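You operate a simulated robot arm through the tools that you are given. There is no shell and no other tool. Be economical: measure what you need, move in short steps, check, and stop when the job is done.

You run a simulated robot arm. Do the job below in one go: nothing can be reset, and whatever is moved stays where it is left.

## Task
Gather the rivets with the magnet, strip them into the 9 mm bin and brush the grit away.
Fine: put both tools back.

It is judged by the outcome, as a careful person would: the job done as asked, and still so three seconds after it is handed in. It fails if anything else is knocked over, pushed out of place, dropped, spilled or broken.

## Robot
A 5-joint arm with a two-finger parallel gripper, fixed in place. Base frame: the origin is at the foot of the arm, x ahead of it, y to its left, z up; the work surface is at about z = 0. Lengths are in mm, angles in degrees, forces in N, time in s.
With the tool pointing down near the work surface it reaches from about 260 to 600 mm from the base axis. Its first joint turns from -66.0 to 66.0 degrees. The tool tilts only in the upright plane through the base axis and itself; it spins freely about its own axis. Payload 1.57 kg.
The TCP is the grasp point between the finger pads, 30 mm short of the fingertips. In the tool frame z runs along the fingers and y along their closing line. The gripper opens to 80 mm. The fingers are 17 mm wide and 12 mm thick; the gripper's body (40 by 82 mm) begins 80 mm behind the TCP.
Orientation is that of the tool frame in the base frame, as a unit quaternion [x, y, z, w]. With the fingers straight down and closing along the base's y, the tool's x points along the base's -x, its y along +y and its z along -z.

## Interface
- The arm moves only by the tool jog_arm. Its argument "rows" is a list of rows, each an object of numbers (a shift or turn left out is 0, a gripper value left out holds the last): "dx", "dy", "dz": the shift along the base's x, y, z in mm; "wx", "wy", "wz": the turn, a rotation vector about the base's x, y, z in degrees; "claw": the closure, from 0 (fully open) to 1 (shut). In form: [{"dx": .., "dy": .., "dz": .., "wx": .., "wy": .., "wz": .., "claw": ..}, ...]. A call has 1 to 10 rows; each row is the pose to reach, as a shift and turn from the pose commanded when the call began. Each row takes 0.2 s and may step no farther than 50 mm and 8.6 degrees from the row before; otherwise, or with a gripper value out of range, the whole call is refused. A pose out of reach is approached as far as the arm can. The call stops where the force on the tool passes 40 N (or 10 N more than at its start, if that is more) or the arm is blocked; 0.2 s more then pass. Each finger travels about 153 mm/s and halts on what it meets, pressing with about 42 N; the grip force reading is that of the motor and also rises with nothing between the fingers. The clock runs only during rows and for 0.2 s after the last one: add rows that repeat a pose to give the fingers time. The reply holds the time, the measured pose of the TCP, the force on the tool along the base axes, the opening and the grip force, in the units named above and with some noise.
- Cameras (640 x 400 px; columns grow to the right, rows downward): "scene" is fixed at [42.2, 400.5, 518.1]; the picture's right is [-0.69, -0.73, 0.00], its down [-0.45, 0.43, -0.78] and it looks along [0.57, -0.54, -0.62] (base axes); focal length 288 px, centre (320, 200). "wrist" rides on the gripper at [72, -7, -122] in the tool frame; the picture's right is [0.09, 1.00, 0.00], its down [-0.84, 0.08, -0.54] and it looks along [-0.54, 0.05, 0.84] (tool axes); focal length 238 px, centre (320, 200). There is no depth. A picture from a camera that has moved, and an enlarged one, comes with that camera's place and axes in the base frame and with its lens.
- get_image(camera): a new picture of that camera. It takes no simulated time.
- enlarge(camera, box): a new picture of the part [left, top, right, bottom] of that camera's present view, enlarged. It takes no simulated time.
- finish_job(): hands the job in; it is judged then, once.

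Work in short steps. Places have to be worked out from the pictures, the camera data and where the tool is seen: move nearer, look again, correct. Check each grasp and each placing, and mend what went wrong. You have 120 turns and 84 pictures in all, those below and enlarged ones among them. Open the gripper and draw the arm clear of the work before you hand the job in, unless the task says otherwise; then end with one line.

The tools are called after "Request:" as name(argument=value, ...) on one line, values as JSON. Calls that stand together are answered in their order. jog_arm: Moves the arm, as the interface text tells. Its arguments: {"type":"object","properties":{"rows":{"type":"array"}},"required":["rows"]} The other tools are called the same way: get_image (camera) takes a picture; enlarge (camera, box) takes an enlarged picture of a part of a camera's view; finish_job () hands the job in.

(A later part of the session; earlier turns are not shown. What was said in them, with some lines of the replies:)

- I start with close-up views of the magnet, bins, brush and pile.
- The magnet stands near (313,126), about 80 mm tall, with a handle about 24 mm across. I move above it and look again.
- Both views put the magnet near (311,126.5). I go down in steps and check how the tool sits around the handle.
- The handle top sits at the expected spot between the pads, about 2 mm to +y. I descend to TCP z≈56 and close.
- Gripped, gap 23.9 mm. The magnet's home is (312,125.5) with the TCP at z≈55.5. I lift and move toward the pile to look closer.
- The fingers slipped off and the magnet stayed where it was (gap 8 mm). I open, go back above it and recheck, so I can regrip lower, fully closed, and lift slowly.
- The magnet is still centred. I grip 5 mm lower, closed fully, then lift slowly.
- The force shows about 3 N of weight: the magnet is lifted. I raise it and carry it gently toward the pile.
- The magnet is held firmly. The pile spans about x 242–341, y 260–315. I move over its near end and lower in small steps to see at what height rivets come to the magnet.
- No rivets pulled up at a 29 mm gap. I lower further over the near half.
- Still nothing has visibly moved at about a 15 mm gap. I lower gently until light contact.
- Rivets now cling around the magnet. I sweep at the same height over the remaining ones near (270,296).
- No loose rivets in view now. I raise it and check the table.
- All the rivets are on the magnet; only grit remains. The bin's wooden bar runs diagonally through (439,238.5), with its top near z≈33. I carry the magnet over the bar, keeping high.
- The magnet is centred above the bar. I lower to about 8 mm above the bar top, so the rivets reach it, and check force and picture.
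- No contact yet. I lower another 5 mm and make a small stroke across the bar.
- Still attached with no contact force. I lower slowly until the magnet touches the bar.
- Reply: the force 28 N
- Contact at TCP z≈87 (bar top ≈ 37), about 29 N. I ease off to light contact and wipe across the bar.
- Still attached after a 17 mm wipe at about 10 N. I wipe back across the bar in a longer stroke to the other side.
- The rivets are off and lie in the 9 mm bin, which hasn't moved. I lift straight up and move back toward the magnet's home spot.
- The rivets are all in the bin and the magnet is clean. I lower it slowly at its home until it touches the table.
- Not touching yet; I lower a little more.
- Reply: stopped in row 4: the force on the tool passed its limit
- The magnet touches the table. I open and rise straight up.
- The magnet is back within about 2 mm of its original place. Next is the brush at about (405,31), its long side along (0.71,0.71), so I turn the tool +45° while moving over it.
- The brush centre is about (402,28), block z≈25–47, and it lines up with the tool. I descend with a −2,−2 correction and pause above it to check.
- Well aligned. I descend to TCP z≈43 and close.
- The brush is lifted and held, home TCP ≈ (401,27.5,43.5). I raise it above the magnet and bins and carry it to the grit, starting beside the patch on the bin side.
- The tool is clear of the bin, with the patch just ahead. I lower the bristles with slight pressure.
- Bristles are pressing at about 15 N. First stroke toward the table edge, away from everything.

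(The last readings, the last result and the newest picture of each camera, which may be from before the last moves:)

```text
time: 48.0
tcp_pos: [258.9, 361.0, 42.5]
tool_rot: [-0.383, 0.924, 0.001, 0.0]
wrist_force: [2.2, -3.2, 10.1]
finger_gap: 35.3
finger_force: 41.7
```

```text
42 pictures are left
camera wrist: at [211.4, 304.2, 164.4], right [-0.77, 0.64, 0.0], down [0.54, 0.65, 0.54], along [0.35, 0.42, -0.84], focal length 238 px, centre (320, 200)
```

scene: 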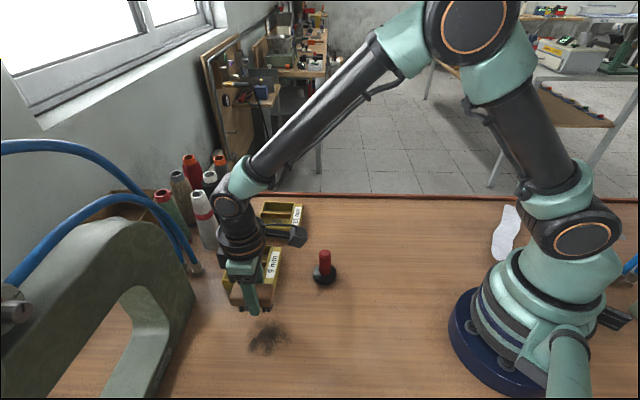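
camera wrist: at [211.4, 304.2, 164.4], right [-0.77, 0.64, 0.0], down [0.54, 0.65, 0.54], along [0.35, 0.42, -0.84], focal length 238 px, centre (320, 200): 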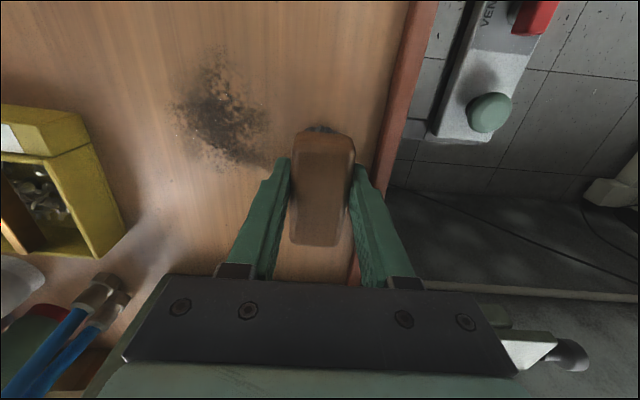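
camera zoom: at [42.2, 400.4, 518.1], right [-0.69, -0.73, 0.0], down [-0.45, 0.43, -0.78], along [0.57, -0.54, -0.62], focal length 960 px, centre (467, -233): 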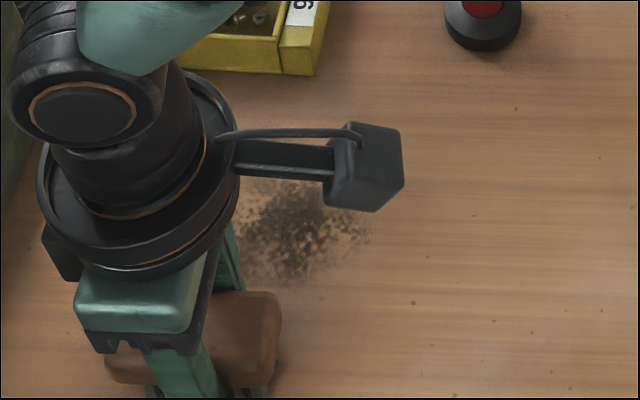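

The first stroke passed the far side; most grit lies at smaller u (nearer the base). I lift, go back and stroke over the base-side half.

Request:
jog_arm(rows=[{"dz": 15}, {"dz": 30}, {"dx": 15, "dy": -35, "dz": 30}, {"dx": 32, "dy": -75, "dz": 30}, {"dx": 48, "dy": -111, "dz": 30}, {"dx": 48, "dy": -111, "dz": 15}, {"dx": 48, "dy": -111, "dz": 4}, {"dx": 48, "dy": -111, "dz": 0}, {"dx": 48, "dy": -111, "dz": -0.5}])

Request:
enlarge(camera="scene", box=[180, 270, 372, 390])

```text
time: 50.0
tcp_pos: [304.9, 250.7, 43.1]
tool_rot: [-0.383, 0.924, -0.001, 0.001]
wrist_force: [-7.0, -3.7, 18.3]
finger_gap: 35.2
finger_force: 41.8
```

```text
3.33 times, centred on (276, 330) of scene
camera zoom: at [42.2, 400.4, 518.1], right [-0.69, -0.73, 0.0], down [-0.45, 0.43, -0.78], along [0.57, -0.54, -0.62], focal length 960 px, centre (467, -233)
```

zoom: 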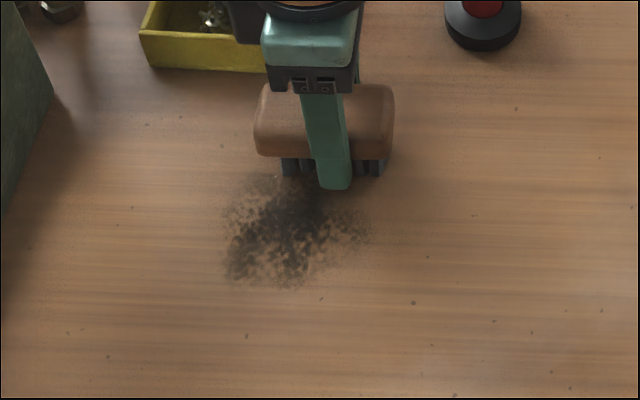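

The patch looks almost unchanged so far. I stroke across this half and compare.

Request:
jog_arm(rows=[{"dx": -8, "dy": 8}, {"dx": -17, "dy": 17}, {"dx": -26, "dy": 26}, {"dx": -35, "dy": 35}, {"dx": -44, "dy": 44}, {"dx": -53, "dy": 53}, {"dx": -62, "dy": 62}, {"dx": -71, "dy": 71}, {"dx": -78, "dy": 78}])

Request:
enlarge(camera="scene", box=[180, 270, 372, 390])

Request:
get_image(camera="wrist")

```text
time: 52.0
tcp_pos: [229.0, 326.2, 42.5]
tool_rot: [-0.383, 0.924, 0.0, 0.002]
wrist_force: [10.6, -9.4, 32.0]
finger_gap: 35.4
finger_force: 41.4
```

```text
3.33 times, centred on (276, 330) of scene
camera zoom: at [42.2, 400.4, 518.2], right [-0.69, -0.73, 0.0], down [-0.45, 0.43, -0.78], along [0.57, -0.54, -0.62], focal length 960 px, centre (467, -233)
```

zoom: 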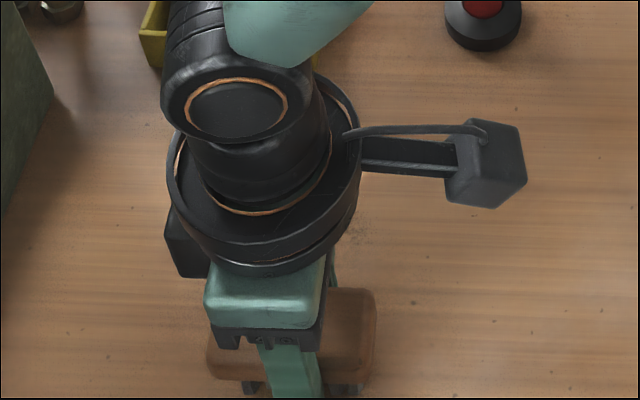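

```text
39 pictures are left
camera wrist: at [181.4, 270.0, 164.1], right [-0.77, 0.64, 0.0], down [0.54, 0.65, 0.54], along [0.35, 0.42, -0.84], focal length 238 px, centre (320, 200)
```

wrist: 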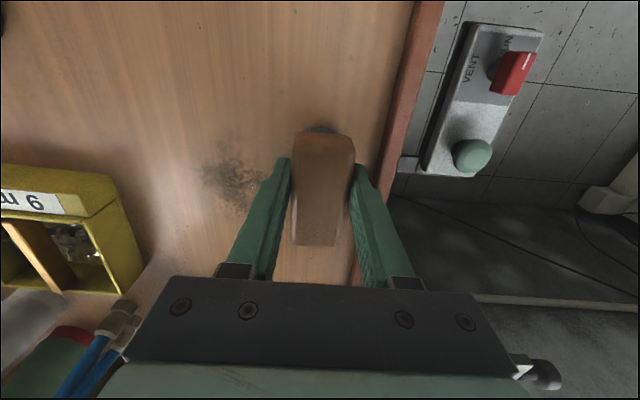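

That stroke removed most of the grit; a faint patch remains around (289,297). I repeat centred on it.

Request:
jog_arm(rows=[{"dz": 15}, {"dz": 30}, {"dx": 30, "dy": -20, "dz": 30}, {"dx": 62, "dy": -41, "dz": 30}, {"dx": 94, "dy": -63, "dz": 30}, {"dx": 94, "dy": -63, "dz": 15}, {"dx": 94, "dy": -63, "dz": 5}, {"dx": 94, "dy": -63, "dz": 1}, {"dx": 94, "dy": -63, "dz": 0.5}])

Request:
jog_arm(rows=[{"dx": -8, "dy": 8}, {"dx": -17, "dy": 17}, {"dx": -26, "dy": 26}, {"dx": -35, "dy": 35}, {"dx": -44, "dy": 44}, {"dx": -53, "dy": 53}, {"dx": -62, "dy": 62}, {"dx": -71, "dy": 71}, {"dx": -76, "dy": 76}])

Request:
get_image(camera="wrist")

```text
time: 54.0
tcp_pos: [322.3, 263.9, 42.8]
tool_rot: [-0.384, 0.923, -0.001, 0.0]
wrist_force: [-2.3, -4.6, 10.7]
finger_gap: 35.3
finger_force: 41.7
```

```text
time: 56.0
tcp_pos: [244.2, 337.6, 42.9]
tool_rot: [-0.382, 0.924, 0.0, 0.0]
wrist_force: [3.2, -1.4, 8.3]
finger_gap: 35.6
finger_force: 42.2
```

```text
38 pictures are left
camera wrist: at [198.2, 283.4, 164.3], right [-0.77, 0.64, 0.0], down [0.54, 0.65, 0.54], along [0.35, 0.42, -0.84], focal length 238 px, centre (320, 200)
```

wrist: 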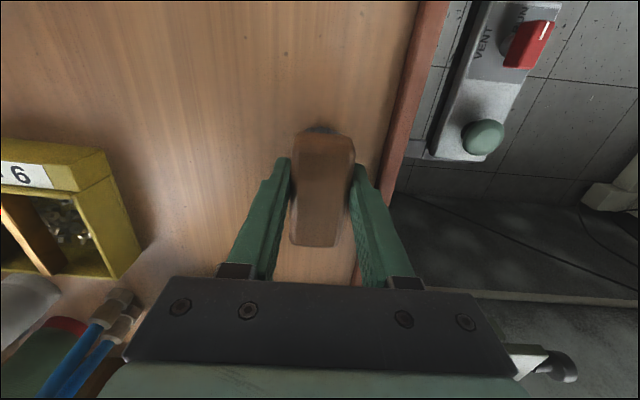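

The patch looks clean. I lift and head back with the brush, checking the table on the way.

Request:
jog_arm(rows=[{"dz": 15}, {"dz": 40}, {"dz": 70}, {"dz": 105}, {"dx": 15, "dy": -30, "dz": 106}, {"dx": 32, "dy": -70, "dz": 106}, {"dx": 55, "dy": -110, "dz": 106}, {"dx": 75, "dy": -150, "dz": 106}, {"dx": 95, "dy": -190, "dz": 106}, {"dx": 115, "dy": -230, "dz": 106}])

Request:
enlarge(camera="scene", box=[180, 270, 372, 390])

```text
time: 58.2
tcp_pos: [364.0, 108.1, 149.0]
tool_rot: [-0.384, 0.923, 0.0, -0.001]
wrist_force: [0.0, -0.1, -1.3]
finger_gap: 35.2
finger_force: 41.9
```

```text
3.33 times, centred on (276, 330) of scene
camera zoom: at [42.2, 400.5, 518.0], right [-0.69, -0.73, 0.0], down [-0.45, 0.43, -0.78], along [0.57, -0.54, -0.62], focal length 960 px, centre (467, -233)
```

zoom: 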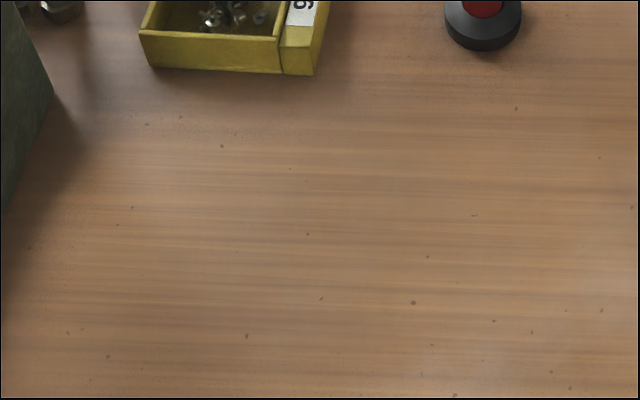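

The grit is gone. I carry the brush over its home spot and lower it gently.

Request:
jog_arm(rows=[{"dx": 15, "dy": -30}, {"dx": 30, "dy": -62}, {"dx": 40, "dy": -83}, {"dx": 40, "dy": -83, "dz": -35}, {"dx": 40, "dy": -83, "dz": -70}, {"dx": 40, "dy": -83, "dz": -90}, {"dx": 40, "dy": -83, "dz": -100}, {"dx": 40, "dy": -83, "dz": -103}, {"dx": 40, "dy": -83, "dz": -104.5}, {"dx": 40, "dy": -83, "dz": -104.5}])

Request:
enlarge(camera="scene", box=[250, 170, 410, 270])

```text
time: 60.4
tcp_pos: [399.6, 26.7, 44.6]
tool_rot: [-0.384, 0.923, 0.0, 0.0]
wrist_force: [0.2, -0.3, -1.2]
finger_gap: 35.2
finger_force: 41.6
```

```text
4.00 times, centred on (330, 220) of scene
camera zoom: at [42.2, 400.5, 518.0], right [-0.69, -0.73, 0.0], down [-0.45, 0.43, -0.78], along [0.57, -0.54, -0.62], focal length 1152 px, centre (280, 120)
```

zoom: 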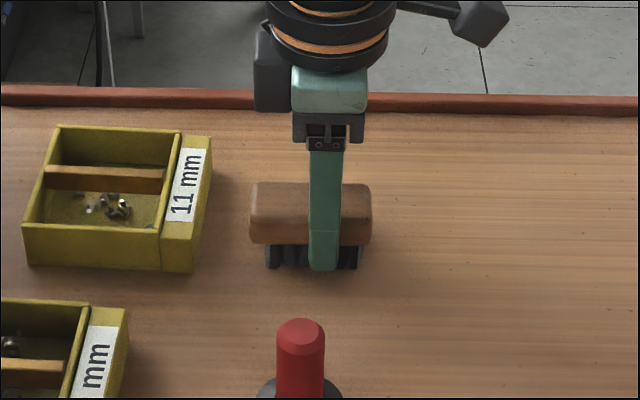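

It matches the original place almost exactly, about 1 mm up. I touch down.

Request:
jog_arm(rows=[{"dz": -0.7}, {"dz": -1.4}, {"dz": -1.8}])

```text
time: 61.2
tcp_pos: [399.9, 27.6, 42.7]
tool_rot: [-0.383, 0.924, 0.0, 0.0]
wrist_force: [-3.3, -0.6, 5.7]
finger_gap: 35.4
finger_force: 41.7
```

Light contact. I open and rise straight up, clear of the work.

Request:
jog_arm(rows=[{"claw": 0.4}, {"claw": 0.2}, {"claw": 0}, {"claw": 0}, {"dz": 25, "claw": 0}, {"dz": 60, "claw": 0}, {"dz": 100, "claw": 0}, {"dz": 145, "claw": 0}, {"dz": 190, "claw": 0}, {"dz": 230, "dx": -10, "claw": 0}])

Request:
get_image(camera="scene")

Request:
enlarge(camera="scene", box=[210, 190, 370, 290])

Request:
get_image(camera="wrist")

```text
time: 63.4
tcp_pos: [391.7, 22.8, 273.6]
tool_rot: [-0.384, 0.923, 0.001, -0.001]
wrist_force: [-0.6, -0.1, -0.1]
finger_gap: 79.7
finger_force: 0.0
```

```text
35 pictures are left
```

scene: 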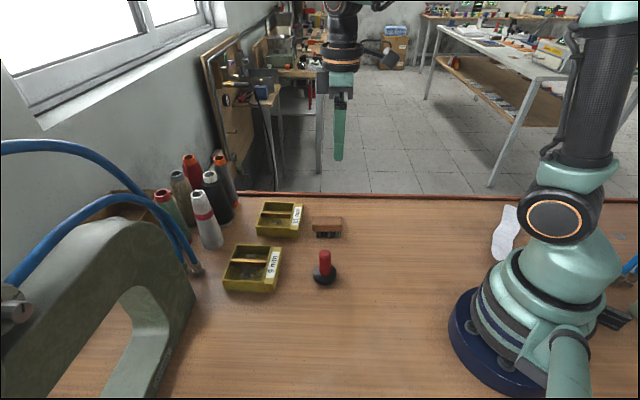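

```text
4.00 times, centred on (290, 240) of scene
camera zoom: at [42.2, 400.5, 518.1], right [-0.69, -0.73, 0.0], down [-0.45, 0.43, -0.78], along [0.57, -0.54, -0.62], focal length 1152 px, centre (440, 40)
```

zoom: 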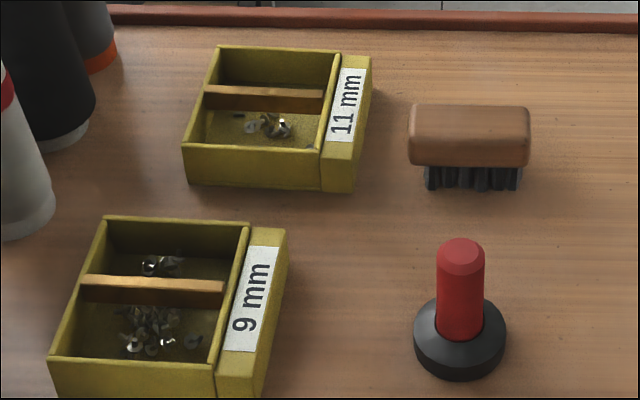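

```text
33 pictures are left
camera wrist: at [344.9, -32.6, 395.1], right [-0.77, 0.64, 0.0], down [0.54, 0.65, 0.54], along [0.34, 0.42, -0.84], focal length 238 px, centre (320, 200)
```

wrist: 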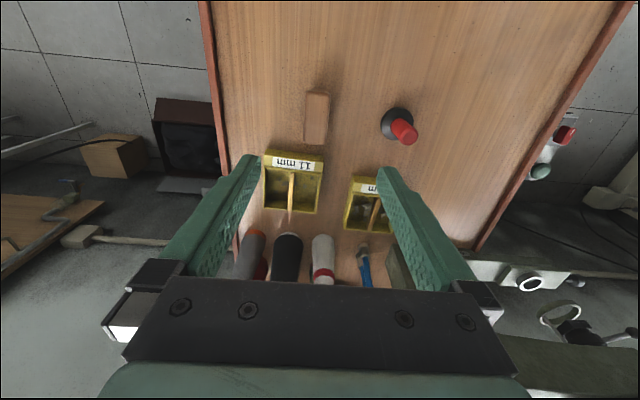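

The rivets are in the 9 mm bin, the table is clean, both tools are back in place, nothing else has moved, and the arm is clear. I hand the job in.

Request:
finish_job()

```text
The job is handed in.
```

The job is handed in: the rivets are in the 9 mm bin, the grit is brushed off the work area, and the magnet and brush are back within about 2 mm of where they started. My first grip on the magnet slipped off, but the magnet stayed in place.
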